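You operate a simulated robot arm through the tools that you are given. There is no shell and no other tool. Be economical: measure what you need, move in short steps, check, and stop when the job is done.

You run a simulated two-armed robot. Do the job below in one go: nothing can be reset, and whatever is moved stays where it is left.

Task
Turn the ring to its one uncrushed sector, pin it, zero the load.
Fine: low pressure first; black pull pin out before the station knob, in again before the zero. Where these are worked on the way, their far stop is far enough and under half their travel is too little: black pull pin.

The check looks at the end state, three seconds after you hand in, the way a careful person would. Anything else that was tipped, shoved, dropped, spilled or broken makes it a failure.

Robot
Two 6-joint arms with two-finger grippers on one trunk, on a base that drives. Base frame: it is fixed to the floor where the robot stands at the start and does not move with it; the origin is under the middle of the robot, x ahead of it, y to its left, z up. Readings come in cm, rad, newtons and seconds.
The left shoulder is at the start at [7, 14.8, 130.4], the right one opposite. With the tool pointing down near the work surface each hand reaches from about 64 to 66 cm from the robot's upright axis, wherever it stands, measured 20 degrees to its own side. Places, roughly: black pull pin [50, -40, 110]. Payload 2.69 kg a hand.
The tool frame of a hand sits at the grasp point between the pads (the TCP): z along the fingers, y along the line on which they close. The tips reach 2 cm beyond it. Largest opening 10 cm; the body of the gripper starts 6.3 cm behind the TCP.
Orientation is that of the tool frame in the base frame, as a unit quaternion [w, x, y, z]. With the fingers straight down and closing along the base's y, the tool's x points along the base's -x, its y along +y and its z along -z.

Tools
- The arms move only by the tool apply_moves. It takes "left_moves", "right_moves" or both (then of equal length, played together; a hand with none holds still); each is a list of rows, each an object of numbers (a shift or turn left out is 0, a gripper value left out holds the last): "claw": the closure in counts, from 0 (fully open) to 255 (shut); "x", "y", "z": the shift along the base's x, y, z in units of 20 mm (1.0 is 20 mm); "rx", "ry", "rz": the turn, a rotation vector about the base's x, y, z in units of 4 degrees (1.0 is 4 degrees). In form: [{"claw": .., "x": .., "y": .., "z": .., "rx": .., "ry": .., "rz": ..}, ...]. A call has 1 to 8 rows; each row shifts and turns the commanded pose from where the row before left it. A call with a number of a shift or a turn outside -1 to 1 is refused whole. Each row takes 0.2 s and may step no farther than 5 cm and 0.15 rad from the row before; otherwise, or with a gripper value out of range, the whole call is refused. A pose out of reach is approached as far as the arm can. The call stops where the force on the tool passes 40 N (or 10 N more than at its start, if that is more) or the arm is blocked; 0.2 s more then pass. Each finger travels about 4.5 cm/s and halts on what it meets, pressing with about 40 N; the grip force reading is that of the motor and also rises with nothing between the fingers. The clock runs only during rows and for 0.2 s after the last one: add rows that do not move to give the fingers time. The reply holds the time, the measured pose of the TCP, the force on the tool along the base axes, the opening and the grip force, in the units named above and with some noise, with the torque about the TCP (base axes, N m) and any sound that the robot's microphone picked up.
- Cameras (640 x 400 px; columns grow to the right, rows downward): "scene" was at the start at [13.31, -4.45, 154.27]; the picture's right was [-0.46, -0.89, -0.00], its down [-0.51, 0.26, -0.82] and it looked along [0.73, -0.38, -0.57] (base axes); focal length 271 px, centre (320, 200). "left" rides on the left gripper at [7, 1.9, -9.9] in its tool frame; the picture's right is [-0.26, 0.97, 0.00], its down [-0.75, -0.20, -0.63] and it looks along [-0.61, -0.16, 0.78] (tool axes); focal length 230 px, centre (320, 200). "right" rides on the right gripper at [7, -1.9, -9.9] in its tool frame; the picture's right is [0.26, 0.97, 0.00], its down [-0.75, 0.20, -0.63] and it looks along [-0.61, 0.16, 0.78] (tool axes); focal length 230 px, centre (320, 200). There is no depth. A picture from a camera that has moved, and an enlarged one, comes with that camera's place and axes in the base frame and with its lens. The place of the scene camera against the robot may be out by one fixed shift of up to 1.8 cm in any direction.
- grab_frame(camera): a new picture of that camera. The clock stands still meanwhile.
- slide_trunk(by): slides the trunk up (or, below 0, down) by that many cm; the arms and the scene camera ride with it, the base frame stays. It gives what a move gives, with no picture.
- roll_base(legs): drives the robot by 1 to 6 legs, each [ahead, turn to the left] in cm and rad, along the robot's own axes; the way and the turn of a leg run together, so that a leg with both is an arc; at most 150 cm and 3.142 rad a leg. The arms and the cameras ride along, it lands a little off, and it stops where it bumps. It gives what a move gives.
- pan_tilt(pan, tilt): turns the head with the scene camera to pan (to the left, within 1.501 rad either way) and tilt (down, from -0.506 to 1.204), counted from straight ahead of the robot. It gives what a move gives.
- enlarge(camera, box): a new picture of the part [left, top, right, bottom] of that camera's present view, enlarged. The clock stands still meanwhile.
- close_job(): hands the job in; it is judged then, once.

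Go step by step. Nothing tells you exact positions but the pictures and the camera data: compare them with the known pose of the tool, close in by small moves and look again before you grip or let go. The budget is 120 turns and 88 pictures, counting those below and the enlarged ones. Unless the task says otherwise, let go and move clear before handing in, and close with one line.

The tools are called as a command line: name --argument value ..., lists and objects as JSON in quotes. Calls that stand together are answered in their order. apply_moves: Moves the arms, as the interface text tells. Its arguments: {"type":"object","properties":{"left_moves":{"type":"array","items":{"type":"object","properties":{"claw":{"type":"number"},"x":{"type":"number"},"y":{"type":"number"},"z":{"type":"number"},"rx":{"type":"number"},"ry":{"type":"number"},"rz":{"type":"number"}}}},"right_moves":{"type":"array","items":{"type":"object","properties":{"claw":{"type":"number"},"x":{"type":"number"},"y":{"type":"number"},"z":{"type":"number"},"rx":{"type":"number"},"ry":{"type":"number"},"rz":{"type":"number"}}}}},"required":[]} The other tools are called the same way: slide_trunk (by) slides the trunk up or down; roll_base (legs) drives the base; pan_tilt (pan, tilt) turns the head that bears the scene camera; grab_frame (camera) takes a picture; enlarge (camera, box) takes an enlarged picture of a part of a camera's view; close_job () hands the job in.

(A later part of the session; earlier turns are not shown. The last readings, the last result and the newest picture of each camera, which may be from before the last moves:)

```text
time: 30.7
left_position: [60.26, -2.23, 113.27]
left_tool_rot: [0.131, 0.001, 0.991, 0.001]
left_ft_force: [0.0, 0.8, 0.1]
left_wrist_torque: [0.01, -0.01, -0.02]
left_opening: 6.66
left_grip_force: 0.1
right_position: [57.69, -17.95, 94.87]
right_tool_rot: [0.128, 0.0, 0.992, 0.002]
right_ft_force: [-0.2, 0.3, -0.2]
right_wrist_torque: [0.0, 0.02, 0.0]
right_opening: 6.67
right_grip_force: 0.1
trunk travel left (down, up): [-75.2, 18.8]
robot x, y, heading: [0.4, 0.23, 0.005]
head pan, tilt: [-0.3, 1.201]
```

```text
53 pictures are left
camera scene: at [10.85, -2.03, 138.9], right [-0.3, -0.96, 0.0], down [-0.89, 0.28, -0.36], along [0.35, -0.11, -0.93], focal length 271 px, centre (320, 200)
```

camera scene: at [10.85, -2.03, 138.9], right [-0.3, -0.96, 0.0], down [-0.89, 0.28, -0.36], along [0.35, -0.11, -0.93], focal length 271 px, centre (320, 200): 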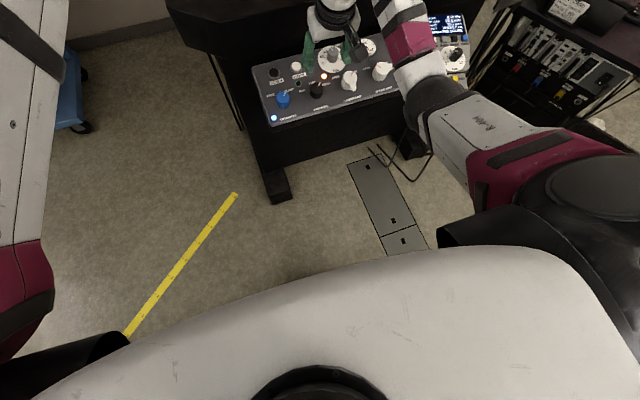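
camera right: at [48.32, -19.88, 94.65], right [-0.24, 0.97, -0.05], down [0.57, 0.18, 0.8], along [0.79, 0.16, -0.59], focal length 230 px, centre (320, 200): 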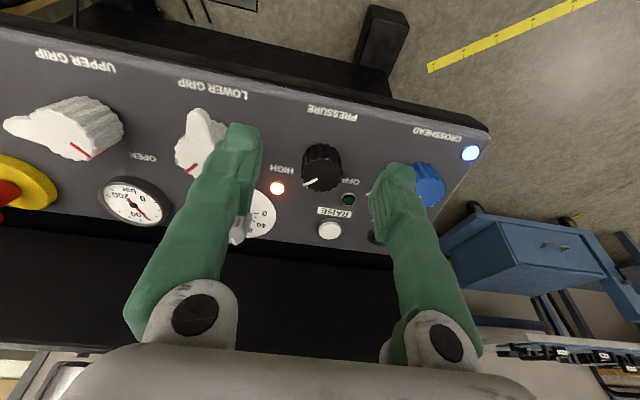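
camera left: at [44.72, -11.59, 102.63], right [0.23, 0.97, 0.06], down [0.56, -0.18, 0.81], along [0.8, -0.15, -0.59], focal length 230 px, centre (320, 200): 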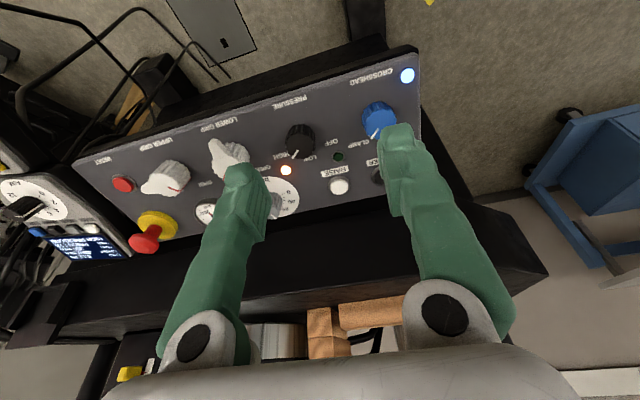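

There is clear floor ahead. I'll roll forward 7 cm with the hands held high above the panel.

roll_base --legs '[[7, 0]]'

grab_frame --camera "right"

```text
time: 32.3
left_position: [66.59, -4.63, 118.18]
left_tool_rot: [0.179, 0.012, 0.984, -0.009]
left_ft_force: [1.3, 0.6, -1.9]
left_wrist_torque: [-0.08, 0.0, -0.02]
left_opening: 6.66
left_grip_force: 0.0
right_position: [61.09, -18.1, 95.71]
right_tool_rot: [0.13, 0.004, 0.991, -0.001]
right_ft_force: [1.9, 0.3, -0.1]
right_wrist_torque: [-0.05, 0.09, 0.0]
right_opening: 6.66
right_grip_force: 0.0
trunk travel left (down, up): [-75.2, 18.8]
robot x, y, heading: [7.15, -0.28, -0.0]
head pan, tilt: [-0.3, 1.201]
stopped in leg 1: the robot was blocked; the commanded pose is now the measured one
```

```text
52 pictures are left
camera right: at [51.8, -19.79, 103.61], right [-0.24, 0.97, -0.07], down [0.57, 0.2, 0.8], along [0.79, 0.15, -0.6], focal length 230 px, centre (320, 200)
```

right: 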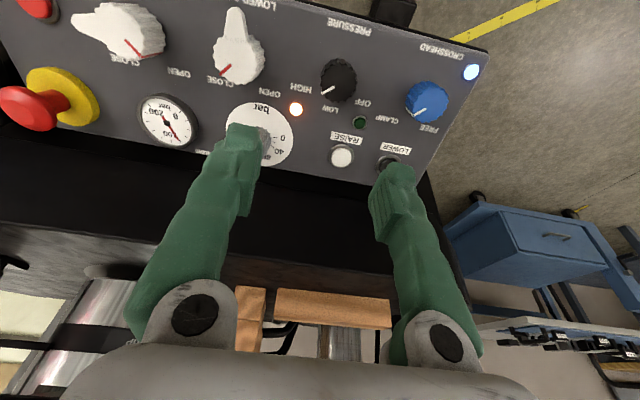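

The drive was reported blocked at the end, and both hands shifted from where they should be. I'll look around before moving.

pan_tilt --pan -0.35 --tilt 0.75

grab_frame --camera "scene"

grab_frame --camera "left"

```text
time: 33.2
left_position: [66.88, -4.77, 117.55]
left_tool_rot: [0.172, 0.009, 0.985, -0.004]
left_ft_force: [0.0, -1.3, 0.0]
left_wrist_torque: [0.01, -0.02, 0.0]
left_opening: 6.67
left_grip_force: 0.1
right_position: [61.46, -18.44, 95.48]
right_tool_rot: [0.127, 0.005, 0.992, -0.001]
right_ft_force: [0.6, 0.5, 0.2]
right_wrist_torque: [0.03, -0.02, 0.0]
right_opening: 6.69
right_grip_force: 0.0
trunk travel left (down, up): [-75.2, 18.8]
robot x, y, heading: [7.06, 0.04, -0.004]
head pan, tilt: [-0.351, 0.75]
```

```text
51 pictures are left
camera scene: at [20.53, -3.29, 142.04], right [-0.34, -0.94, 0.0], down [-0.64, 0.24, -0.73], along [0.69, -0.25, -0.68], focal length 271 px, centre (320, 200)
```

scene: 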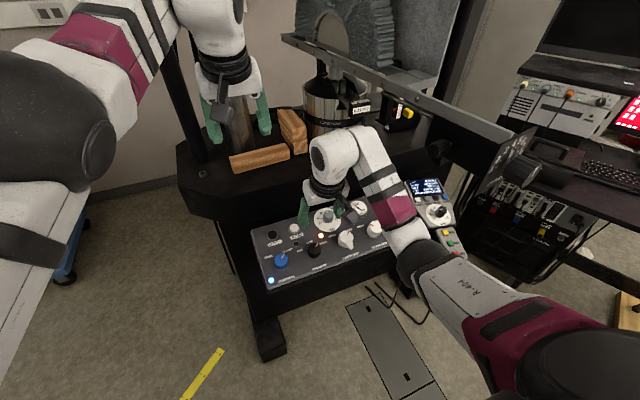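

```text
50 pictures are left
camera left: at [56.97, -2.68, 124.45], right [0.26, 0.96, 0.08], down [0.49, -0.2, 0.85], along [0.83, -0.18, -0.52], focal length 230 px, centre (320, 200)
```

left: 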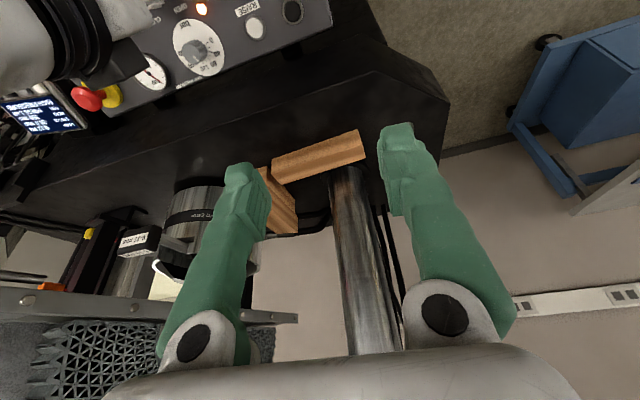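

Everything looks undisturbed and the base is at x≈7. I'll line the right hand up with the knob and descend.

apply_moves --right_moves '[{"x": -0.9, "y": 0.8, "z": -0.5}, {"x": 0, "y": 0, "z": -0.9}, {"x": 0.1, "z": -0.9}, {"x": 0.22, "z": -0.8}]'

grab_frame --camera "right"

```text
time: 34.2
left_position: [66.76, -4.79, 117.57]
left_tool_rot: [0.172, 0.01, 0.985, -0.005]
left_ft_force: [-0.2, -0.7, 0.9]
left_wrist_torque: [0.0, -0.02, -0.01]
left_opening: 6.66
left_grip_force: 0.0
right_position: [60.72, -17.74, 89.01]
right_tool_rot: [0.128, 0.004, 0.992, 0.004]
right_ft_force: [0.6, 0.3, 0.3]
right_wrist_torque: [0.01, 0.03, 0.0]
right_opening: 6.68
right_grip_force: 0.0
right hand out of reach, approached as far as the arm can: row 1, 4
trunk travel left (down, up): [-75.2, 18.8]
robot x, y, heading: [6.97, 0.09, 0.001]
head pan, tilt: [-0.351, 0.75]
```

```text
49 pictures are left
camera right: at [51.53, -19.58, 96.91], right [-0.24, 0.97, -0.06], down [0.57, 0.19, 0.8], along [0.79, 0.16, -0.6], focal length 230 px, centre (320, 200)
```

right: 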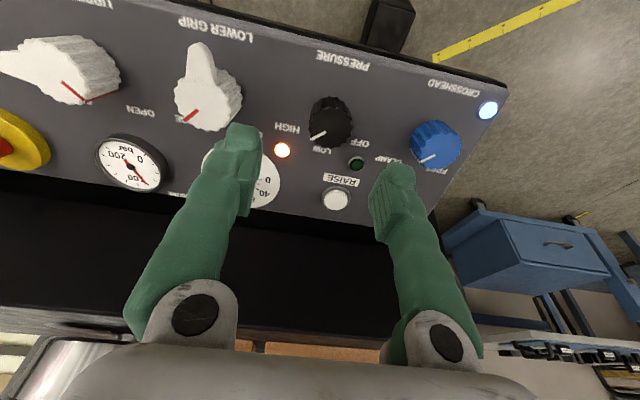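

I'll use the trunk for the descent: down 4 cm, then correct laterally.

slide_trunk --by -4

apply_moves --right_moves '[{"x": 0.3, "y": 0.45}]'

grab_frame --camera "right"

```text
time: 35.0
left_position: [66.69, -4.74, 113.67]
left_tool_rot: [0.173, 0.01, 0.985, -0.005]
left_ft_force: [-0.7, 0.0, 0.3]
left_wrist_torque: [0.03, 0.03, 0.01]
left_opening: 6.66
left_grip_force: 0.1
right_position: [60.66, -17.76, 85.09]
right_tool_rot: [0.127, 0.004, 0.992, 0.003]
right_ft_force: [0.7, -0.1, 0.2]
right_wrist_torque: [0.0, -0.01, 0.0]
right_opening: 6.68
right_grip_force: 0.0
trunk travel left (down, up): [-71.2, 22.8]
robot x, y, heading: [7.11, 0.03, 0.002]
head pan, tilt: [-0.351, 0.75]
```

```text
time: 35.4
left_position: [66.79, -4.76, 113.6]
left_tool_rot: [0.172, 0.01, 0.985, -0.006]
left_ft_force: [0.0, 1.2, -0.1]
left_wrist_torque: [0.02, 0.03, -0.01]
left_opening: 6.69
left_grip_force: 0.1
right_position: [61.26, -17.35, 85.25]
right_tool_rot: [0.126, 0.003, 0.992, 0.006]
right_ft_force: [-0.2, -0.3, 0.3]
right_wrist_torque: [-0.01, 0.03, 0.0]
right_opening: 6.67
right_grip_force: 0.1
right hand out of reach, approached as far as the arm can: row 1
trunk travel left (down, up): [-71.2, 22.8]
robot x, y, heading: [7.29, -0.22, -0.004]
head pan, tilt: [-0.351, 0.75]
```

```text
48 pictures are left
camera right: at [52.12, -19.16, 93.08], right [-0.24, 0.97, -0.05], down [0.57, 0.19, 0.8], along [0.78, 0.17, -0.6], focal length 230 px, centre (320, 200)
```

right: 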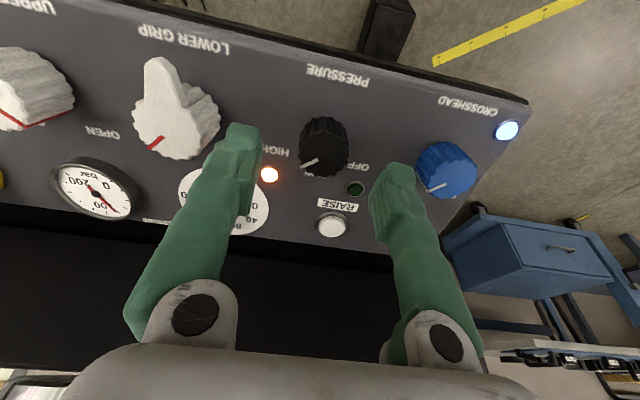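

The knob is at about (61.2,−17.2,81), right under the TCP, so I'll drop the trunk to grasp height.

slide_trunk --by -3.7

grab_frame --camera "right"

```text
time: 36.2
left_position: [66.67, -4.7, 109.97]
left_tool_rot: [0.172, 0.009, 0.985, -0.005]
left_ft_force: [0.0, -0.4, -0.3]
left_wrist_torque: [0.01, -0.02, 0.01]
left_opening: 6.66
left_grip_force: 0.0
right_position: [61.24, -17.29, 81.59]
right_tool_rot: [0.127, 0.003, 0.992, 0.007]
right_ft_force: [0.4, -0.4, -0.4]
right_wrist_torque: [-0.02, -0.02, 0.0]
right_opening: 6.68
right_grip_force: 0.1
trunk travel left (down, up): [-67.5, 26.5]
robot x, y, heading: [6.66, -0.15, -0.004]
head pan, tilt: [-0.351, 0.75]
```

```text
47 pictures are left
camera right: at [52.03, -19.17, 89.44], right [-0.24, 0.97, -0.05], down [0.57, 0.19, 0.8], along [0.79, 0.17, -0.6], focal length 230 px, centre (320, 200)
```

right: 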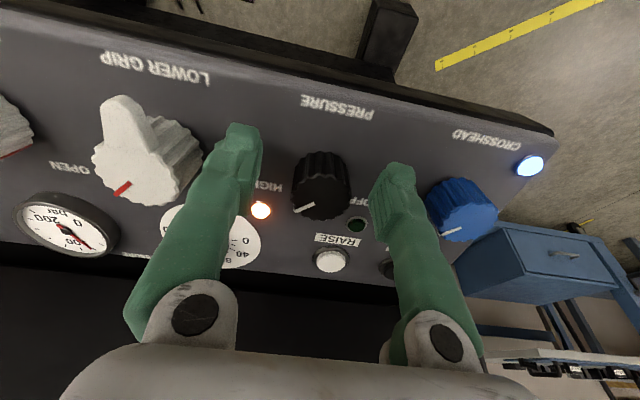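

Well-centred, with the tips well down the knob's sides. I'll close on it.

apply_moves --right_moves '[{"claw": 255}, {"claw": 255}, {"claw": 255}, {"claw": 255}]'

grab_frame --camera "right"

```text
time: 37.2
left_position: [66.79, -4.44, 109.78]
left_tool_rot: [0.17, 0.008, 0.985, -0.007]
left_ft_force: [0.4, -0.5, 2.0]
left_wrist_torque: [0.05, 0.03, 0.01]
left_opening: 6.68
left_grip_force: 0.1
right_position: [61.35, -16.93, 81.49]
right_tool_rot: [0.126, 0.003, 0.992, 0.007]
right_ft_force: [-0.4, 15.9, -7.8]
right_wrist_torque: [0.4, -0.19, 0.26]
right_opening: 3.45
right_grip_force: 42.8
trunk travel left (down, up): [-67.5, 26.5]
robot x, y, heading: [6.8, 0.03, 0.0]
head pan, tilt: [-0.351, 0.75]
```

```text
46 pictures are left
camera right: at [52.13, -18.85, 89.41], right [-0.25, 0.97, -0.05], down [0.57, 0.19, 0.8], along [0.78, 0.17, -0.6], focal length 230 px, centre (320, 200)
```

right: 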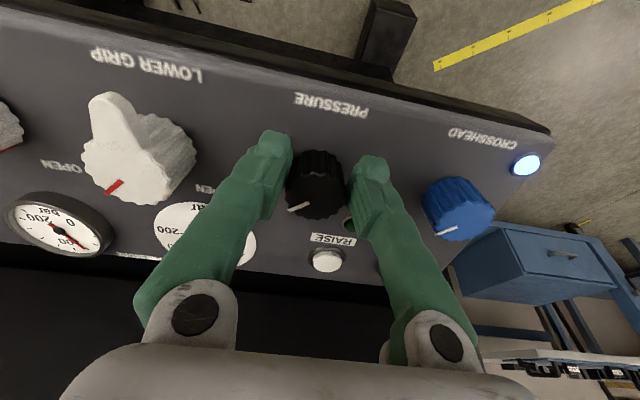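

Gripped. I'll turn counter-clockwise (seen from above) about the panel normal toward LOW, checking halfway.

apply_moves --right_moves '[{"y": 0.1, "rx": -0.25, "rz": 0.95}, {"rx": -0.25, "rz": 0.95}, {"rx": -0.25, "rz": 0.95}, {"rx": -0.25, "rz": 0.95}, {"rx": -0.25, "rz": 0.95}, {"rx": -0.25, "rz": 0.95}]'

enlarge --camera "right" --box '[220, 80, 460, 280]'

```text
time: 38.6
left_position: [67.46, -4.82, 109.5]
left_tool_rot: [0.169, 0.01, 0.985, -0.005]
left_ft_force: [0.4, 0.6, 0.6]
left_wrist_torque: [0.03, -0.04, -0.05]
left_opening: 6.63
left_grip_force: 0.1
right_position: [61.18, -17.06, 81.72]
right_tool_rot: [0.122, -0.024, 0.992, 0.004]
right_ft_force: [8.0, 3.6, -33.1]
right_wrist_torque: [-0.02, 0.41, -0.03]
right_opening: 3.41
right_grip_force: 44.6
right hand out of reach, approached as far as the arm can: row 1, 2, 3, 4, 5, 6
trunk travel left (down, up): [-67.5, 26.5]
robot x, y, heading: [7.17, 0.17, -0.004]
head pan, tilt: [-0.351, 0.75]
```

```text
2.00 times, centred on (340, 180) of right
camera zoom: at [52.21, -19.28, 89.68], right [-0.3, 0.95, -0.06], down [0.57, 0.23, 0.79], along [0.77, 0.2, -0.61], focal length 460 px, centre (280, 240)
```

zoom: 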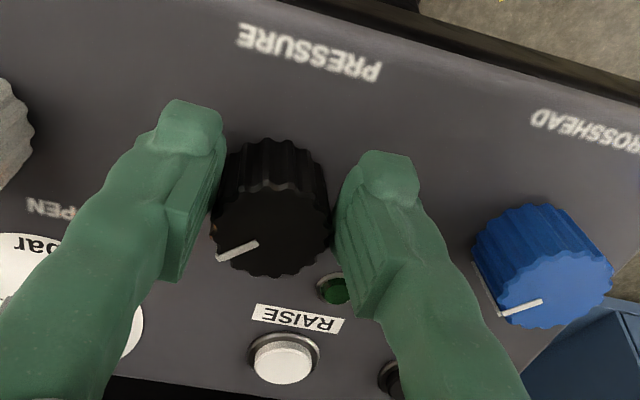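

At this pose further turning this way is out of reach. I'll release, raise slightly, and pre-rotate the hand clockwise so the turn can unwind toward this orientation.

apply_moves --right_moves '[{"claw": 100}, {"claw": 100}, {"claw": 100}]'

slide_trunk --by 5

apply_moves --right_moves '[{"rx": 0.25, "rz": -0.95}, {"rx": 0.25, "rz": -0.95}, {"rx": 0.25, "rz": -0.95}, {"rx": 0.25, "rz": -0.95}, {"rx": 0.25, "rz": -0.95}, {"rx": 0.25, "rz": -0.95}]'

```text
time: 39.4
left_position: [66.64, -4.78, 110.2]
left_tool_rot: [0.175, 0.01, 0.984, -0.006]
left_ft_force: [0.0, 0.5, -0.2]
left_wrist_torque: [-0.03, 0.0, 0.01]
left_opening: 6.65
left_grip_force: 0.1
right_position: [60.68, -16.84, 82.37]
right_tool_rot: [0.128, -0.026, 0.991, 0.005]
right_ft_force: [0.4, -0.4, -0.1]
right_wrist_torque: [-0.01, -0.01, 0.0]
right_opening: 6.09
right_grip_force: 0.1
trunk travel left (down, up): [-67.5, 26.5]
robot x, y, heading: [6.85, -0.35, 0.001]
head pan, tilt: [-0.351, 0.75]
```

```text
time: 40.3
left_position: [66.86, -4.8, 114.74]
left_tool_rot: [0.172, 0.01, 0.985, -0.005]
left_ft_force: [-0.4, 0.3, -0.3]
left_wrist_torque: [-0.02, -0.02, 0.0]
left_opening: 6.67
left_grip_force: 0.0
right_position: [60.83, -16.85, 87.19]
right_tool_rot: [0.127, -0.025, 0.992, 0.005]
right_ft_force: [0.5, 0.2, -0.3]
right_wrist_torque: [0.01, -0.01, -0.01]
right_opening: 6.1
right_grip_force: 0.0
trunk travel left (down, up): [-72.5, 21.5]
robot x, y, heading: [7.3, -0.25, -0.001]
head pan, tilt: [-0.351, 0.75]
```

```text
time: 41.7
left_position: [66.77, -4.7, 114.85]
left_tool_rot: [0.173, 0.01, 0.985, -0.005]
left_ft_force: [-0.1, 0.5, -0.4]
left_wrist_torque: [0.02, 0.0, 0.01]
left_opening: 6.67
left_grip_force: 0.2
right_position: [60.66, -16.86, 87.17]
right_tool_rot: [0.126, 0.179, 0.975, 0.032]
right_ft_force: [-0.4, -0.4, -1.2]
right_wrist_torque: [0.0, 0.0, 0.01]
right_opening: 6.08
right_grip_force: 0.1
trunk travel left (down, up): [-72.5, 21.5]
robot x, y, heading: [7.29, 0.08, -0.001]
head pan, tilt: [-0.351, 0.75]
```

That direction is in reach. I'll pre-rotate further, then go back down.

apply_moves --right_moves '[{"rx": 0.25, "rz": -0.95}, {"rx": 0.25, "rz": -0.95}, {"rx": 0.25, "rz": -0.95}, {"rx": 0.25, "rz": -0.95}, {"rx": 0.25, "rz": -0.95}, {"rx": 0.25, "rz": -0.95}, {"x": 0.2, "y": -0.1}]'

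grab_frame --camera "right"

```text
time: 43.3
left_position: [66.77, -4.83, 114.98]
left_tool_rot: [0.173, 0.009, 0.985, -0.005]
left_ft_force: [0.5, -0.9, -0.1]
left_wrist_torque: [0.01, -0.01, -0.01]
left_opening: 6.65
left_grip_force: 0.1
right_position: [61.14, -17.13, 87.11]
right_tool_rot: [0.121, 0.375, 0.917, 0.057]
right_ft_force: [0.7, 0.6, -0.8]
right_wrist_torque: [-0.02, 0.01, 0.01]
right_opening: 6.09
right_grip_force: 0.1
trunk travel left (down, up): [-72.5, 21.5]
robot x, y, heading: [7.54, 0.34, -0.001]
head pan, tilt: [-0.351, 0.75]
```

```text
44 pictures are left
camera right: at [52.53, -13.6, 95.17], right [0.47, 0.87, 0.14], down [0.49, -0.39, 0.78], along [0.73, -0.3, -0.61], focal length 230 px, centre (320, 200)
```

right: 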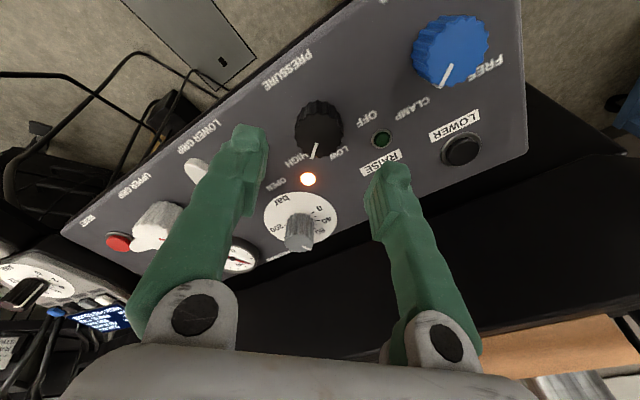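

apply_moves --right_moves '[{"x": 0.15, "y": 0.1}]'

slide_trunk --by -5.4

grab_frame --camera "right"

```text
time: 43.7
left_position: [66.74, -4.7, 114.9]
left_tool_rot: [0.173, 0.01, 0.985, -0.006]
left_ft_force: [0.7, -0.8, -0.2]
left_wrist_torque: [0.03, 0.0, -0.01]
left_opening: 6.65
left_grip_force: 0.1
right_position: [61.38, -16.89, 87.22]
right_tool_rot: [0.12, 0.373, 0.918, 0.057]
right_ft_force: [-0.1, -0.2, -1.1]
right_wrist_torque: [0.03, 0.02, -0.03]
right_opening: 6.08
right_grip_force: 0.1
trunk travel left (down, up): [-72.5, 21.5]
robot x, y, heading: [7.31, -0.44, -0.003]
head pan, tilt: [-0.351, 0.75]
```

```text
time: 44.7
left_position: [66.68, -4.73, 109.56]
left_tool_rot: [0.173, 0.009, 0.985, -0.005]
left_ft_force: [0.5, 0.1, 0.0]
left_wrist_torque: [0.0, -0.02, -0.02]
left_opening: 6.66
left_grip_force: 0.1
right_position: [61.4, -16.85, 81.84]
right_tool_rot: [0.12, 0.374, 0.918, 0.058]
right_ft_force: [1.1, -1.0, 0.2]
right_wrist_torque: [0.02, 0.0, -0.01]
right_opening: 6.07
right_grip_force: 0.1
trunk travel left (down, up): [-67.1, 26.9]
robot x, y, heading: [7.15, 0.25, -0.002]
head pan, tilt: [-0.351, 0.75]
```

```text
43 pictures are left
camera right: at [52.81, -13.46, 89.86], right [0.47, 0.87, 0.14], down [0.49, -0.39, 0.78], along [0.73, -0.3, -0.61], focal length 230 px, centre (320, 200)
```

right: 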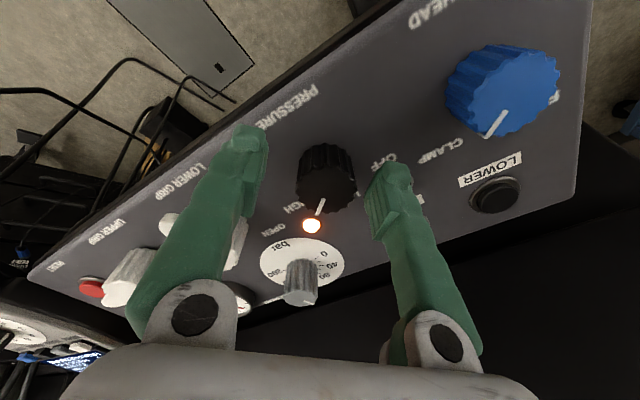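

Aligned. I'll close and turn counter-clockwise.

apply_moves --right_moves '[{"claw": 255}, {"claw": 255}, {"claw": 255}, {"rx": -0.25, "rz": 0.95}, {"rx": -0.25, "rz": 0.95}, {"rx": -0.25, "rz": 0.95}, {"rx": -0.25, "rz": 0.95}, {"rx": -0.25, "rz": 0.95}]'

apply_moves --right_moves '[{"rx": -0.25, "rz": 0.95}, {"rx": -0.25, "rz": 0.95}, {"rx": -0.25, "rz": 0.95}, {"rx": -0.25, "rz": 0.95}, {"rx": -0.25, "rz": 0.95}, {"rx": -0.25, "rz": 0.95}]'

grab_frame --camera "right"

```text
time: 46.5
left_position: [66.91, -4.55, 109.27]
left_tool_rot: [0.17, 0.009, 0.985, -0.007]
left_ft_force: [-0.3, 0.1, 1.4]
left_wrist_torque: [-0.04, -0.02, -0.03]
left_opening: 6.68
left_grip_force: 0.0
right_position: [61.6, -16.75, 81.87]
right_tool_rot: [0.127, 0.211, 0.969, 0.036]
right_ft_force: [13.0, 13.7, 3.9]
right_wrist_torque: [-0.18, -1.14, 0.06]
right_opening: 3.46
right_grip_force: 45.0
trunk travel left (down, up): [-67.1, 26.9]
robot x, y, heading: [7.11, 0.12, -0.0]
head pan, tilt: [-0.351, 0.75]
```

```text
time: 47.9
left_position: [66.89, -4.56, 109.25]
left_tool_rot: [0.168, 0.007, 0.986, -0.004]
left_ft_force: [-0.3, -0.4, -0.1]
left_wrist_torque: [-0.01, 0.06, -0.02]
left_opening: 6.67
left_grip_force: 0.0
right_position: [61.7, -16.93, 81.81]
right_tool_rot: [0.127, 0.009, 0.992, 0.009]
right_ft_force: [16.3, -1.4, 13.3]
right_wrist_torque: [-0.12, -0.82, -0.02]
right_opening: 3.46
right_grip_force: 44.7
trunk travel left (down, up): [-67.1, 26.9]
robot x, y, heading: [7.13, -0.04, -0.006]
head pan, tilt: [-0.351, 0.75]
```

```text
42 pictures are left
camera right: at [52.41, -18.76, 89.66], right [-0.23, 0.97, -0.05], down [0.57, 0.18, 0.8], along [0.79, 0.16, -0.59], focal length 230 px, centre (320, 200)
```

right: 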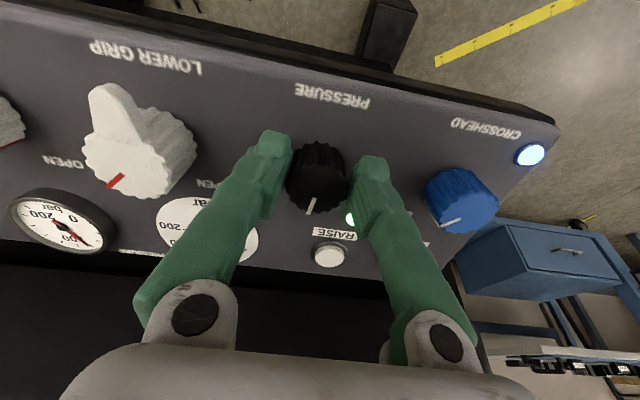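

The green lamp now glows and the pointer stands at LOW. I'll release, rise and check the display.

apply_moves --right_moves '[{"claw": 85}, {"claw": 85}, {"claw": 85}]'

slide_trunk --by 18

pan_tilt --pan -0.6 --tilt 0.75

grab_frame --camera "scene"

```text
time: 48.7
left_position: [66.75, -4.87, 109.73]
left_tool_rot: [0.174, 0.011, 0.985, -0.006]
left_ft_force: [0.1, -0.4, 0.7]
left_wrist_torque: [0.05, -0.01, -0.02]
left_opening: 6.66
left_grip_force: 0.0
right_position: [61.29, -16.85, 81.74]
right_tool_rot: [0.125, 0.009, 0.992, 0.012]
right_ft_force: [0.3, -0.1, 0.0]
right_wrist_torque: [0.01, -0.03, 0.01]
right_opening: 6.66
right_grip_force: 0.1
trunk travel left (down, up): [-67.1, 26.9]
robot x, y, heading: [7.27, 0.04, -0.001]
head pan, tilt: [-0.351, 0.75]
```

```text
time: 50.7
left_position: [66.74, -4.74, 127.48]
left_tool_rot: [0.173, 0.01, 0.985, -0.005]
left_ft_force: [0.1, 0.1, 0.1]
left_wrist_torque: [0.02, -0.02, 0.0]
left_opening: 6.67
left_grip_force: 0.0
right_position: [61.36, -16.87, 99.75]
right_tool_rot: [0.125, 0.008, 0.992, 0.011]
right_ft_force: [-0.2, 0.7, -0.3]
right_wrist_torque: [0.01, -0.01, -0.02]
right_opening: 6.65
right_grip_force: 0.0
trunk travel left (down, up): [-85.1, 8.9]
robot x, y, heading: [7.14, -0.39, -0.004]
head pan, tilt: [-0.351, 0.75]
```

```text
time: 51.5
left_position: [66.79, -4.79, 127.49]
left_tool_rot: [0.172, 0.009, 0.985, -0.005]
left_ft_force: [0.6, 0.2, 0.3]
left_wrist_torque: [0.01, 0.03, -0.02]
left_opening: 6.65
left_grip_force: 0.0
right_position: [61.41, -16.87, 99.71]
right_tool_rot: [0.125, 0.009, 0.992, 0.01]
right_ft_force: [0.2, -0.2, 0.2]
right_wrist_torque: [0.03, 0.0, 0.03]
right_opening: 6.68
right_grip_force: 0.0
trunk travel left (down, up): [-85.1, 8.9]
robot x, y, heading: [7.29, -0.13, -0.0]
head pan, tilt: [-0.6, 0.75]
```

```text
41 pictures are left
camera scene: at [19.45, -5.02, 151.97], right [-0.56, -0.83, 0.0], down [-0.56, 0.39, -0.73], along [0.6, -0.41, -0.68], focal length 271 px, centre (320, 200)
```

scene: 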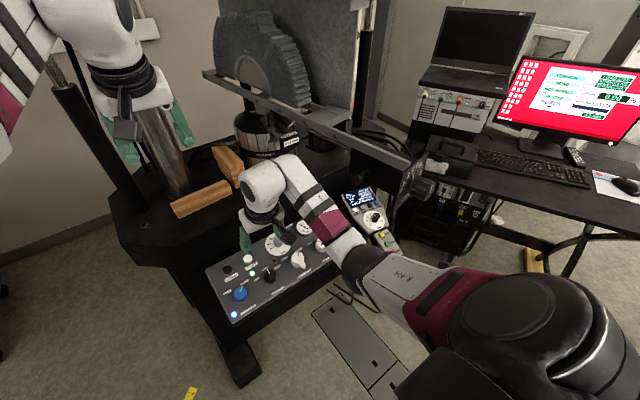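

The panel is done and the display can be confirmed later. The pin head triangulates to about (53,−37.5,113.5), pointing left, and the station knob to about (43,−46,114), pointing at me. I'll back up 8 cm and raise the trunk for the pin.

enlarge --camera "scene" --box '[330, 130, 460, 211]'

roll_base --legs '[[-8, 0]]'

slide_trunk --by 8

```text
4.92 times, centred on (395, 170) of scene
camera zoom: at [19.45, -5.02, 151.97], right [-0.56, -0.83, 0.0], down [-0.56, 0.39, -0.73], along [0.6, -0.41, -0.68], focal length 1333 px, centre (-49, 345)
```

zoom: 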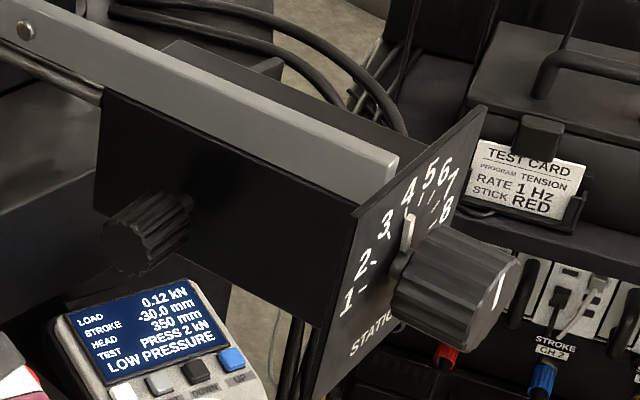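

```text
time: 52.5
left_position: [60.62, -4.33, 126.65]
left_tool_rot: [0.163, 0.006, 0.987, -0.005]
left_ft_force: [0.7, -0.3, -1.0]
left_wrist_torque: [-0.03, 0.05, -0.05]
left_opening: 6.68
left_grip_force: 0.1
right_position: [54.92, -16.54, 99.17]
right_tool_rot: [0.12, 0.007, 0.993, 0.011]
right_ft_force: [0.0, 0.1, 0.3]
right_wrist_torque: [0.02, 0.03, -0.02]
right_opening: 6.67
right_grip_force: 0.1
trunk travel left (down, up): [-85.1, 8.9]
robot x, y, heading: [-0.59, -0.07, 0.0]
head pan, tilt: [-0.6, 0.75]
```

```text
time: 53.7
left_position: [58.6, -4.49, 135.67]
left_tool_rot: [0.172, 0.007, 0.985, -0.004]
left_ft_force: [-0.8, -0.4, 0.2]
left_wrist_torque: [0.04, -0.02, -0.01]
left_opening: 6.66
left_grip_force: 0.1
right_position: [53.22, -16.67, 108.02]
right_tool_rot: [0.127, 0.008, 0.992, 0.011]
right_ft_force: [0.4, -0.2, -0.1]
right_wrist_torque: [-0.01, -0.02, -0.02]
right_opening: 6.67
right_grip_force: 0.1
trunk travel left (down, up): [-93.1, 0.9]
robot x, y, heading: [-0.5, -0.02, 0.0]
head pan, tilt: [-0.6, 0.75]
```

LOW PRESSURE is confirmed. Now I'll yaw the right hand −90° so its fingers straddle the pin head along x, moving toward the pin's left side.

apply_moves --right_moves '[{"rz": -1, "y": -0.3, "claw": 60}, {"rz": -1, "y": -0.3}, {"rz": -1, "y": -0.3, "z": 0.3}, {"rz": -1, "y": -0.3, "z": 0.3}, {"rz": -1, "y": -0.3, "z": 0.3}, {"rz": -1, "y": -0.3, "z": 0.3}, {"rz": -1, "y": -0.3, "z": 0.3}, {"rz": -1, "y": -0.3, "z": 0.3}]'

apply_moves --right_moves '[{"rz": -1}, {"rz": -1}, {"rz": -1}, {"rz": -1}, {"rz": -1}, {"rz": -1}, {"rz": -1}, {"rz": -1}]'

apply_moves --right_moves '[{"rz": -1}, {"rz": -1}, {"rz": -1}, {"rz": -1}, {"rz": -1}]'

grab_frame --camera "right"

```text
time: 55.5
left_position: [59.03, -4.43, 135.47]
left_tool_rot: [0.169, 0.006, 0.986, -0.004]
left_ft_force: [-0.5, -0.5, -0.2]
left_wrist_torque: [0.02, 0.01, 0.0]
left_opening: 6.71
left_grip_force: 0.1
right_position: [53.41, -22.41, 111.78]
right_tool_rot: [0.122, 0.281, 0.952, -0.022]
right_ft_force: [0.3, -0.5, -0.1]
right_wrist_torque: [0.02, -0.02, -0.01]
right_opening: 7.64
right_grip_force: 0.1
right hand out of reach, approached as far as the arm can: row 2, 4, 7
trunk travel left (down, up): [-93.1, 0.9]
robot x, y, heading: [-0.89, -0.21, -0.003]
head pan, tilt: [-0.6, 0.75]
```

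```text
time: 57.3
left_position: [58.86, -4.39, 135.43]
left_tool_rot: [0.17, 0.006, 0.985, -0.003]
left_ft_force: [-0.3, 0.5, 0.7]
left_wrist_torque: [0.01, 0.0, -0.01]
left_opening: 6.68
left_grip_force: 0.1
right_position: [53.25, -29.5, 111.84]
right_tool_rot: [0.111, 0.532, 0.838, -0.052]
right_ft_force: [-0.9, 0.3, -0.1]
right_wrist_torque: [0.02, 0.01, -0.03]
right_opening: 7.64
right_grip_force: 0.1
right hand out of reach, approached as far as the arm can: row 1, 2, 3, 4, 5, 6, 7, 8
trunk travel left (down, up): [-93.1, 0.9]
robot x, y, heading: [-0.69, -0.27, -0.001]
head pan, tilt: [-0.6, 0.75]
```

```text
time: 58.5
left_position: [58.9, -4.36, 135.47]
left_tool_rot: [0.17, 0.006, 0.985, -0.004]
left_ft_force: [0.1, -0.1, 0.3]
left_wrist_torque: [0.01, -0.01, 0.0]
left_opening: 6.67
left_grip_force: 0.1
right_position: [52.78, -33.0, 111.51]
right_tool_rot: [0.098, 0.67, 0.733, -0.072]
right_ft_force: [0.1, 0.7, 0.4]
right_wrist_torque: [0.0, 0.01, 0.0]
right_opening: 7.65
right_grip_force: 0.1
right hand out of reach, approached as far as the arm can: row 1, 2, 3, 4, 5
trunk travel left (down, up): [-93.1, 0.9]
robot x, y, heading: [-0.74, -0.03, 0.001]
head pan, tilt: [-0.6, 0.75]
```

```text
39 pictures are left
camera right: at [49.9, -24.05, 119.41], right [0.94, 0.34, -0.04], down [0.23, -0.56, 0.8], along [0.25, -0.76, -0.6], focal length 230 px, centre (320, 200)
```

right: 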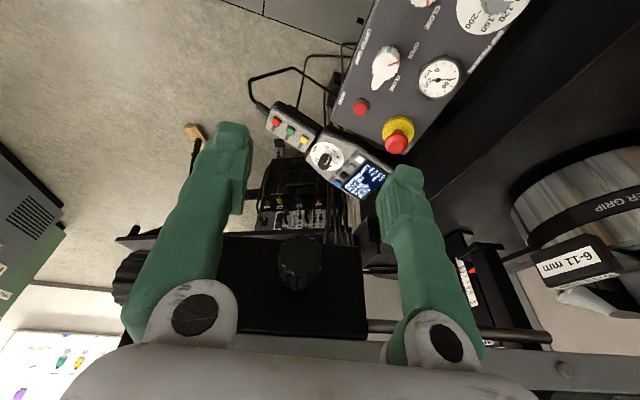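

The pin head sits right between the fingers at about (53.2,−37.5,113.8). I'll move in toward it in small steps.

apply_moves --right_moves '[{"y": -0.5, "z": 0.3}, {"y": -0.5, "z": 0.3, "x": 0.1}, {"y": -0.5, "z": 0.3}, {"y": -0.4, "z": 0.2, "x": 0.1}]'

grab_frame --camera "right"

```text
time: 59.5
left_position: [58.99, -4.44, 135.46]
left_tool_rot: [0.17, 0.006, 0.985, -0.003]
left_ft_force: [-0.6, -0.8, -1.0]
left_wrist_torque: [0.03, 0.05, 0.02]
left_opening: 6.68
left_grip_force: 0.0
right_position: [53.04, -36.82, 113.73]
right_tool_rot: [0.1, 0.669, 0.733, -0.076]
right_ft_force: [-0.4, -1.1, -0.7]
right_wrist_torque: [-0.04, 0.0, 0.02]
right_opening: 7.66
right_grip_force: 0.1
trunk travel left (down, up): [-93.1, 0.9]
robot x, y, heading: [-0.7, 0.22, -0.003]
head pan, tilt: [-0.6, 0.75]
```

```text
38 pictures are left
camera right: at [50.25, -27.64, 121.59], right [0.94, 0.34, -0.04], down [0.23, -0.55, 0.8], along [0.25, -0.76, -0.6], focal length 230 px, centre (320, 200)
```

right: 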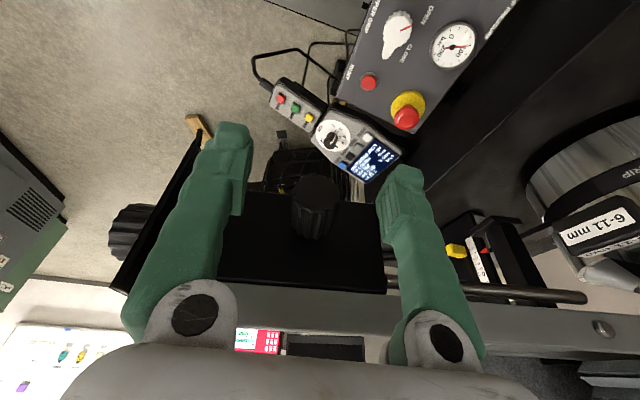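

Almost there, with the pin at (53.1,−37.3,114). I'll go slightly deeper and close.

apply_moves --right_moves '[{"y": -0.4, "z": 0.1}, {"claw": 255}, {"claw": 255}, {"claw": 255}, {"claw": 255}]'

grab_frame --camera "right"

```text
time: 60.7
left_position: [58.98, -4.42, 135.42]
left_tool_rot: [0.17, 0.006, 0.985, -0.004]
left_ft_force: [-0.1, -0.5, -0.8]
left_wrist_torque: [-0.02, -0.05, 0.0]
left_opening: 6.66
left_grip_force: 0.0
right_position: [53.18, -37.49, 113.88]
right_tool_rot: [0.101, 0.668, 0.733, -0.077]
right_ft_force: [4.5, -1.1, 0.4]
right_wrist_torque: [-0.17, -0.12, 0.31]
right_opening: 2.8
right_grip_force: 31.6
trunk travel left (down, up): [-93.1, 0.9]
robot x, y, heading: [-0.75, 0.03, -0.0]
head pan, tilt: [-0.6, 0.75]
```

```text
37 pictures are left
camera right: at [50.44, -28.47, 121.7], right [0.94, 0.34, -0.04], down [0.24, -0.55, 0.8], along [0.25, -0.76, -0.6], focal length 230 px, centre (320, 200)
```

right: 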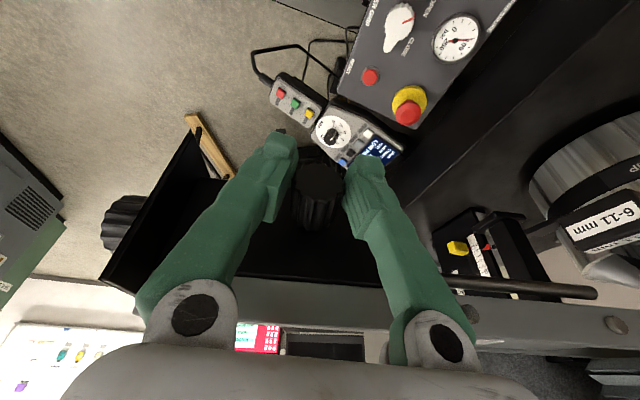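

Gripped. Pulling gently to the left.

apply_moves --right_moves '[{"y": 0.25, "x": -0.03}, {"y": 0.25, "x": -0.03}, {"y": 0.25, "x": -0.03}]'

```text
time: 61.5
left_position: [58.9, -4.42, 135.43]
left_tool_rot: [0.17, 0.006, 0.985, -0.004]
left_ft_force: [-0.4, 0.1, -0.1]
left_wrist_torque: [-0.03, 0.0, 0.0]
left_opening: 6.66
left_grip_force: 0.2
right_position: [53.1, -36.01, 113.75]
right_tool_rot: [0.101, 0.669, 0.733, -0.076]
right_ft_force: [-1.0, -0.5, -0.7]
right_wrist_torque: [-0.39, -0.23, 0.43]
right_opening: 2.79
right_grip_force: 40.3
trunk travel left (down, up): [-93.1, 0.9]
robot x, y, heading: [-0.64, -0.01, -0.001]
head pan, tilt: [-0.6, 0.75]
```

apply_moves --right_moves '[{"y": 0.25, "x": -0.03}, {"y": 0.25, "x": -0.03}, {"y": 0.25, "x": -0.03}]'

grab_frame --camera "right"

```text
time: 62.3
left_position: [58.55, -5.45, 135.59]
left_tool_rot: [0.17, 0.007, 0.985, 0.001]
left_ft_force: [0.9, -0.1, -0.5]
left_wrist_torque: [0.04, -0.01, 0.01]
left_opening: 6.66
left_grip_force: 0.1
right_position: [53.08, -36.0, 113.25]
right_tool_rot: [0.099, 0.671, 0.731, -0.075]
right_ft_force: [-9.1, -21.1, 0.7]
right_wrist_torque: [-0.18, 0.11, 0.33]
right_opening: 2.43
right_grip_force: 39.8
right hand out of reach, approached as far as the arm can: row 1, 3
trunk travel left (down, up): [-93.1, 0.9]
robot x, y, heading: [-1.04, 0.21, -0.013]
head pan, tilt: [-0.6, 0.75]
```

```text
36 pictures are left
camera right: at [50.19, -26.85, 121.16], right [0.94, 0.33, -0.04], down [0.23, -0.55, 0.8], along [0.24, -0.76, -0.6], focal length 230 px, centre (320, 200)
```

right: 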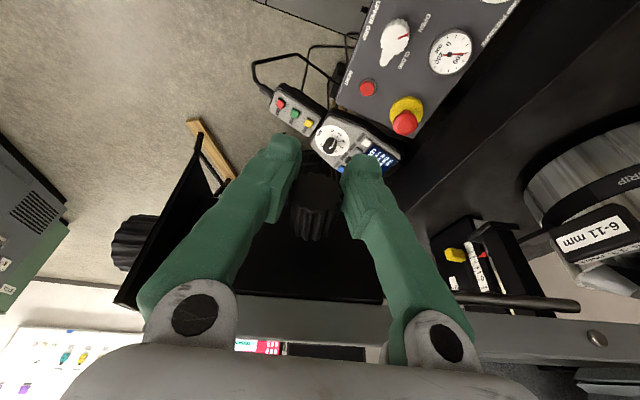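

The pull stopped at ~1.5 cm with rising force, which is the far stop. I'll release and check that it stays out.

apply_moves --right_moves '[{"claw": 90}, {"claw": 90}, {"claw": 90}]'

enlarge --camera "right" --box '[220, 110, 420, 310]'

```text
time: 63.1
left_position: [58.89, -4.75, 135.43]
left_tool_rot: [0.17, 0.008, 0.985, -0.003]
left_ft_force: [-0.9, -0.2, 0.6]
left_wrist_torque: [0.02, 0.03, 0.01]
left_opening: 6.66
left_grip_force: 0.0
right_position: [53.33, -35.23, 113.36]
right_tool_rot: [0.1, 0.67, 0.732, -0.074]
right_ft_force: [-0.2, -1.2, -0.6]
right_wrist_torque: [0.01, 0.01, -0.02]
right_opening: 6.49
right_grip_force: 0.0
trunk travel left (down, up): [-93.1, 0.9]
robot x, y, heading: [-1.0, -0.04, -0.001]
head pan, tilt: [-0.6, 0.75]
```

```text
2.00 times, centred on (320, 210) of right
camera zoom: at [50.46, -26.25, 121.26], right [0.94, 0.34, -0.04], down [0.23, -0.55, 0.8], along [0.25, -0.76, -0.6], focal length 460 px, centre (320, 180)
```

zoom: 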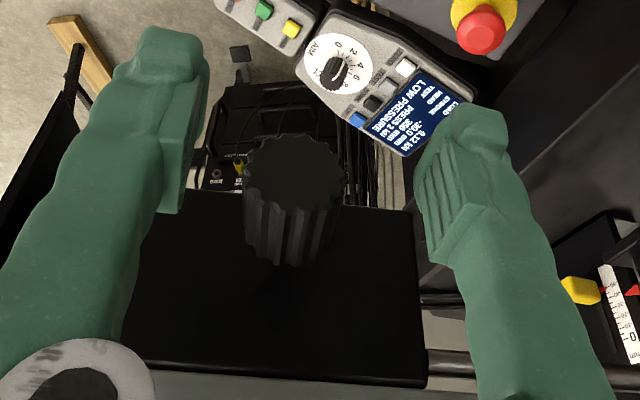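

The head stayed ~1.5 cm out. I'll retract the hand to the left and back the base off for the station knob, which needs a forward-pointing hand.

apply_moves --right_moves '[{"y": 0.6}, {"y": 0.8}, {"y": 0.8}, {"y": 0.8}]'

enlarge --camera "right" --box '[180, 160, 420, 340]'

```text
time: 64.1
left_position: [58.93, -4.35, 135.37]
left_tool_rot: [0.171, 0.006, 0.985, -0.004]
left_ft_force: [0.2, -0.1, -0.4]
left_wrist_torque: [-0.01, 0.01, 0.02]
left_opening: 6.69
left_grip_force: 0.0
right_position: [53.32, -32.74, 112.23]
right_tool_rot: [0.098, 0.669, 0.733, -0.069]
right_ft_force: [0.3, -0.8, -0.1]
right_wrist_torque: [-0.01, 0.01, 0.01]
right_opening: 6.49
right_grip_force: 0.1
right hand out of reach, approached as far as the arm can: row 1, 2, 3, 4
trunk travel left (down, up): [-93.1, 0.9]
robot x, y, heading: [-1.0, -0.19, 0.001]
head pan, tilt: [-0.6, 0.75]
```

```text
2.22 times, centred on (300, 250) of right
camera zoom: at [50.47, -23.83, 120.26], right [0.94, 0.34, -0.03], down [0.23, -0.56, 0.8], along [0.25, -0.75, -0.61], focal length 511 px, centre (364, 89)
```

zoom: 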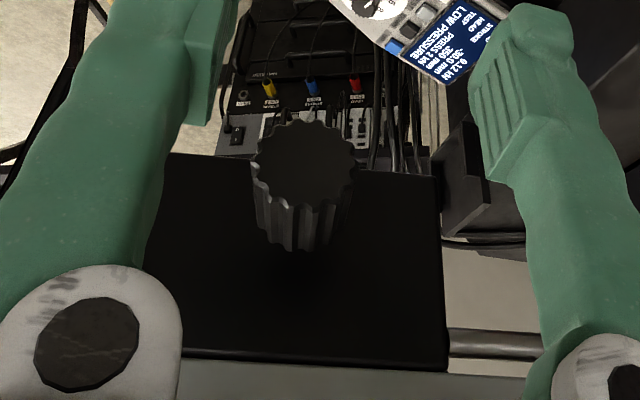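

The pin head's face is now at y≈−35.9, so it is 1.4–1.5 cm out. I'll yaw back, which moves the hand away from the beam, before driving back.

apply_moves --right_moves '[{"rz": 1, "y": 0.5}, {"rz": 1, "y": 0.5}, {"rz": 1, "y": 0.5}, {"rz": 1, "y": 0.5}, {"rz": 1, "y": 0.5}, {"rz": 1, "y": 0.5}, {"rz": 1, "y": 0.5}, {"rz": 1, "y": 0.5}]'

apply_moves --right_moves '[{"rz": 1, "y": 0.5}, {"rz": 1, "y": 0.5}, {"rz": 1, "y": 0.5}, {"rz": 1, "y": 0.5}, {"rz": 1, "y": 0.5}, {"rz": 1, "y": 0.5}, {"rz": 1}, {"rz": 1}]'

roll_base --legs '[[-22, 0]]'

```text
time: 65.9
left_position: [58.86, -4.4, 135.42]
left_tool_rot: [0.17, 0.007, 0.985, -0.004]
left_ft_force: [0.2, -0.1, -0.2]
left_wrist_torque: [0.0, 0.01, 0.02]
left_opening: 6.69
left_grip_force: 0.0
right_position: [53.39, -26.72, 111.82]
right_tool_rot: [0.117, 0.44, 0.89, -0.04]
right_ft_force: [-0.8, -0.7, -0.9]
right_wrist_torque: [-0.05, 0.01, -0.01]
right_opening: 6.46
right_grip_force: 0.2
right hand out of reach, approached as far as the arm can: row 1, 2, 4, 6
trunk travel left (down, up): [-93.1, 0.9]
robot x, y, heading: [-0.64, -0.45, 0.003]
head pan, tilt: [-0.6, 0.75]
```

```text
time: 67.7
left_position: [58.86, -4.49, 135.42]
left_tool_rot: [0.17, 0.007, 0.985, -0.004]
left_ft_force: [1.0, 0.3, -0.2]
left_wrist_torque: [0.0, -0.02, 0.04]
left_opening: 6.67
left_grip_force: 0.1
right_position: [53.13, -21.32, 111.97]
right_tool_rot: [0.125, 0.179, 0.976, -0.011]
right_ft_force: [0.6, -0.1, 0.1]
right_wrist_torque: [-0.01, -0.03, -0.06]
right_opening: 6.47
right_grip_force: 0.1
right hand out of reach, approached as far as the arm can: row 2, 5
trunk travel left (down, up): [-93.1, 0.9]
robot x, y, heading: [-0.8, -0.21, 0.002]
head pan, tilt: [-0.6, 0.75]
```

```text
time: 69.4
left_position: [36.81, -4.71, 135.41]
left_tool_rot: [0.169, 0.009, 0.986, -0.004]
left_ft_force: [-0.4, 0.2, -0.1]
left_wrist_torque: [-0.03, -0.02, -0.04]
left_opening: 6.68
left_grip_force: 0.0
right_position: [31.08, -21.5, 112.03]
right_tool_rot: [0.125, 0.182, 0.975, -0.01]
right_ft_force: [0.1, -0.6, -0.5]
right_wrist_torque: [0.01, -0.02, 0.01]
right_opening: 6.5
right_grip_force: 0.0
trunk travel left (down, up): [-93.1, 0.9]
robot x, y, heading: [-22.62, -0.05, -0.003]
head pan, tilt: [-0.6, 0.75]
```

The base is at x≈−22.6. Now I'll reorient the right hand to point forward while moving it in front of the station knob.

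apply_moves --right_moves '[{"rx": -0.332, "ry": -0.834, "rz": 0.418, "y": -0.57}, {"rx": -0.332, "ry": -0.834, "rz": 0.418, "y": -0.57}, {"rx": -0.332, "ry": -0.834, "rz": 0.418, "y": -0.57}, {"rx": -0.332, "ry": -0.834, "rz": 0.418, "y": -0.57}, {"rx": -0.332, "ry": -0.834, "rz": 0.418, "y": -0.57}, {"rx": -0.332, "ry": -0.834, "rz": 0.418, "y": -0.57}, {"rx": -0.332, "ry": -0.834, "rz": 0.418, "y": -0.57}, {"rx": -0.332, "ry": -0.834, "rz": 0.418, "y": -0.57}]'

apply_moves --right_moves '[{"rx": -0.332, "ry": -0.834, "rz": 0.418, "y": -0.57}, {"rx": -0.332, "ry": -0.834, "rz": 0.418, "y": -0.57}, {"rx": -0.332, "ry": -0.834, "rz": 0.418, "y": -0.57}, {"rx": -0.332, "ry": -0.834, "rz": 0.418, "y": -0.57}, {"rx": -0.332, "ry": -0.834, "rz": 0.418, "y": -0.57}, {"rx": -0.332, "ry": -0.834, "rz": 0.418, "y": -0.57}, {"rx": -0.332, "ry": -0.834, "rz": 0.418, "y": -0.57}, {"rx": -0.332, "ry": -0.834, "rz": 0.418, "y": -0.57}]'

```text
time: 71.2
left_position: [36.84, -4.9, 135.45]
left_tool_rot: [0.169, 0.009, 0.986, -0.003]
left_ft_force: [-0.2, 0.0, -1.0]
left_wrist_torque: [0.0, 0.02, 0.0]
left_opening: 6.69
left_grip_force: 0.0
right_position: [31.09, -30.73, 112.08]
right_tool_rot: [0.364, 0.054, 0.929, -0.045]
right_ft_force: [0.6, -0.7, -0.4]
right_wrist_torque: [-0.03, 0.0, -0.01]
right_opening: 6.46
right_grip_force: 0.1
trunk travel left (down, up): [-93.1, 0.9]
robot x, y, heading: [-22.81, 0.01, -0.006]
head pan, tilt: [-0.6, 0.75]
```

```text
time: 73.0
left_position: [36.75, -4.82, 135.45]
left_tool_rot: [0.17, 0.009, 0.985, -0.004]
left_ft_force: [-0.4, 0.0, 0.5]
left_wrist_torque: [-0.02, -0.02, -0.04]
left_opening: 6.69
left_grip_force: 0.1
right_position: [29.95, -38.98, 112.91]
right_tool_rot: [0.574, -0.077, 0.812, -0.075]
right_ft_force: [0.4, -0.2, -0.6]
right_wrist_torque: [0.0, -0.02, 0.01]
right_opening: 6.47
right_grip_force: 0.1
right hand out of reach, approached as far as the arm can: row 8
trunk travel left (down, up): [-93.1, 0.9]
robot x, y, heading: [-22.89, -0.03, -0.007]
head pan, tilt: [-0.6, 0.75]
```

apply_moves --right_moves '[{"rx": -0.332, "ry": -0.834, "rz": 0.418, "x": 0.2, "y": -0.4}, {"rx": -0.332, "ry": -0.834, "rz": 0.418, "x": 0.2, "y": -0.4}, {"rx": -0.332, "ry": -0.834, "rz": 0.418, "x": 0.2, "y": -0.4}]'

grab_frame --camera "right"

```text
time: 73.8
left_position: [36.72, -4.87, 135.43]
left_tool_rot: [0.17, 0.009, 0.985, -0.004]
left_ft_force: [0.0, -0.2, 0.2]
left_wrist_torque: [-0.01, -0.01, -0.01]
left_opening: 6.66
left_grip_force: 0.1
right_position: [27.77, -39.37, 114.83]
right_tool_rot: [0.643, -0.127, 0.751, -0.083]
right_ft_force: [-0.1, -0.6, 0.7]
right_wrist_torque: [-0.01, -0.02, 0.01]
right_opening: 6.49
right_grip_force: 0.1
right hand out of reach, approached as far as the arm can: row 1, 2, 3
trunk travel left (down, up): [-93.1, 0.9]
robot x, y, heading: [-23.1, 0.01, -0.008]
head pan, tilt: [-0.6, 0.75]
```

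```text
33 pictures are left
camera right: at [17.37, -43.6, 110.56], right [-0.11, 0.85, -0.52], down [-0.53, 0.39, 0.75], along [0.84, 0.36, 0.4], focal length 230 px, centre (320, 200)
```

right: 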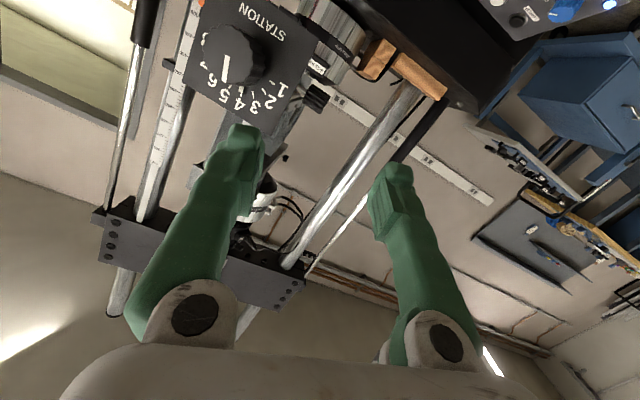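

The dial is clearly visible. The arm wants to be higher relative to the shoulder, so I'll lower the trunk 14 cm and raise the hand to match.

enlarge --camera "right" --box '[160, 0, 320, 130]'

slide_trunk --by -14

apply_moves --right_moves '[{"z": 1}, {"z": 1}, {"z": 1}, {"z": 1, "y": -0.5}, {"z": 1, "y": -0.5}, {"z": 1, "y": -0.5}, {"y": -1, "x": 0.2}, {"y": -1, "x": 0.2}]'

```text
3.08 times, centred on (240, 65) of right
camera zoom: at [17.37, -43.6, 110.56], right [-0.11, 0.85, -0.52], down [-0.53, 0.39, 0.75], along [0.84, 0.36, 0.4], focal length 708 px, centre (566, 615)
```

zoom: 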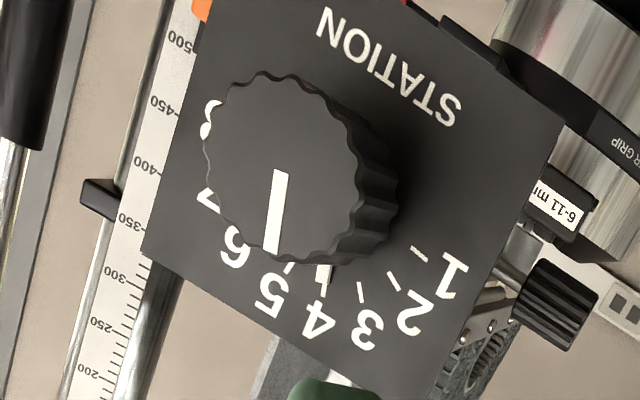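

```text
time: 75.5
left_position: [36.9, -4.71, 121.4]
left_tool_rot: [0.17, 0.009, 0.985, -0.004]
left_ft_force: [-0.2, -0.2, -0.1]
left_wrist_torque: [0.0, 0.01, 0.01]
left_opening: 6.66
left_grip_force: 0.0
right_position: [27.96, -39.29, 100.97]
right_tool_rot: [0.642, -0.126, 0.752, -0.085]
right_ft_force: [0.2, 0.7, 0.3]
right_wrist_torque: [0.03, 0.01, -0.02]
right_opening: 6.46
right_grip_force: 0.0
trunk travel left (down, up): [-79.1, 14.9]
robot x, y, heading: [-23.11, 0.14, -0.004]
head pan, tilt: [-0.6, 0.75]
```

```text
time: 77.2
left_position: [36.95, -4.76, 121.35]
left_tool_rot: [0.17, 0.009, 0.985, -0.004]
left_ft_force: [0.2, 0.2, 0.2]
left_wrist_torque: [-0.02, 0.03, -0.03]
left_opening: 6.67
left_grip_force: 0.0
right_position: [28.46, -45.72, 112.93]
right_tool_rot: [0.642, -0.125, 0.752, -0.083]
right_ft_force: [0.1, -0.6, -0.7]
right_wrist_torque: [0.01, 0.02, 0.03]
right_opening: 6.46
right_grip_force: 0.0
right hand out of reach, approached as far as the arm can: row 8
trunk travel left (down, up): [-79.1, 14.9]
robot x, y, heading: [-22.79, 0.09, -0.012]
head pan, tilt: [-0.6, 0.75]
```

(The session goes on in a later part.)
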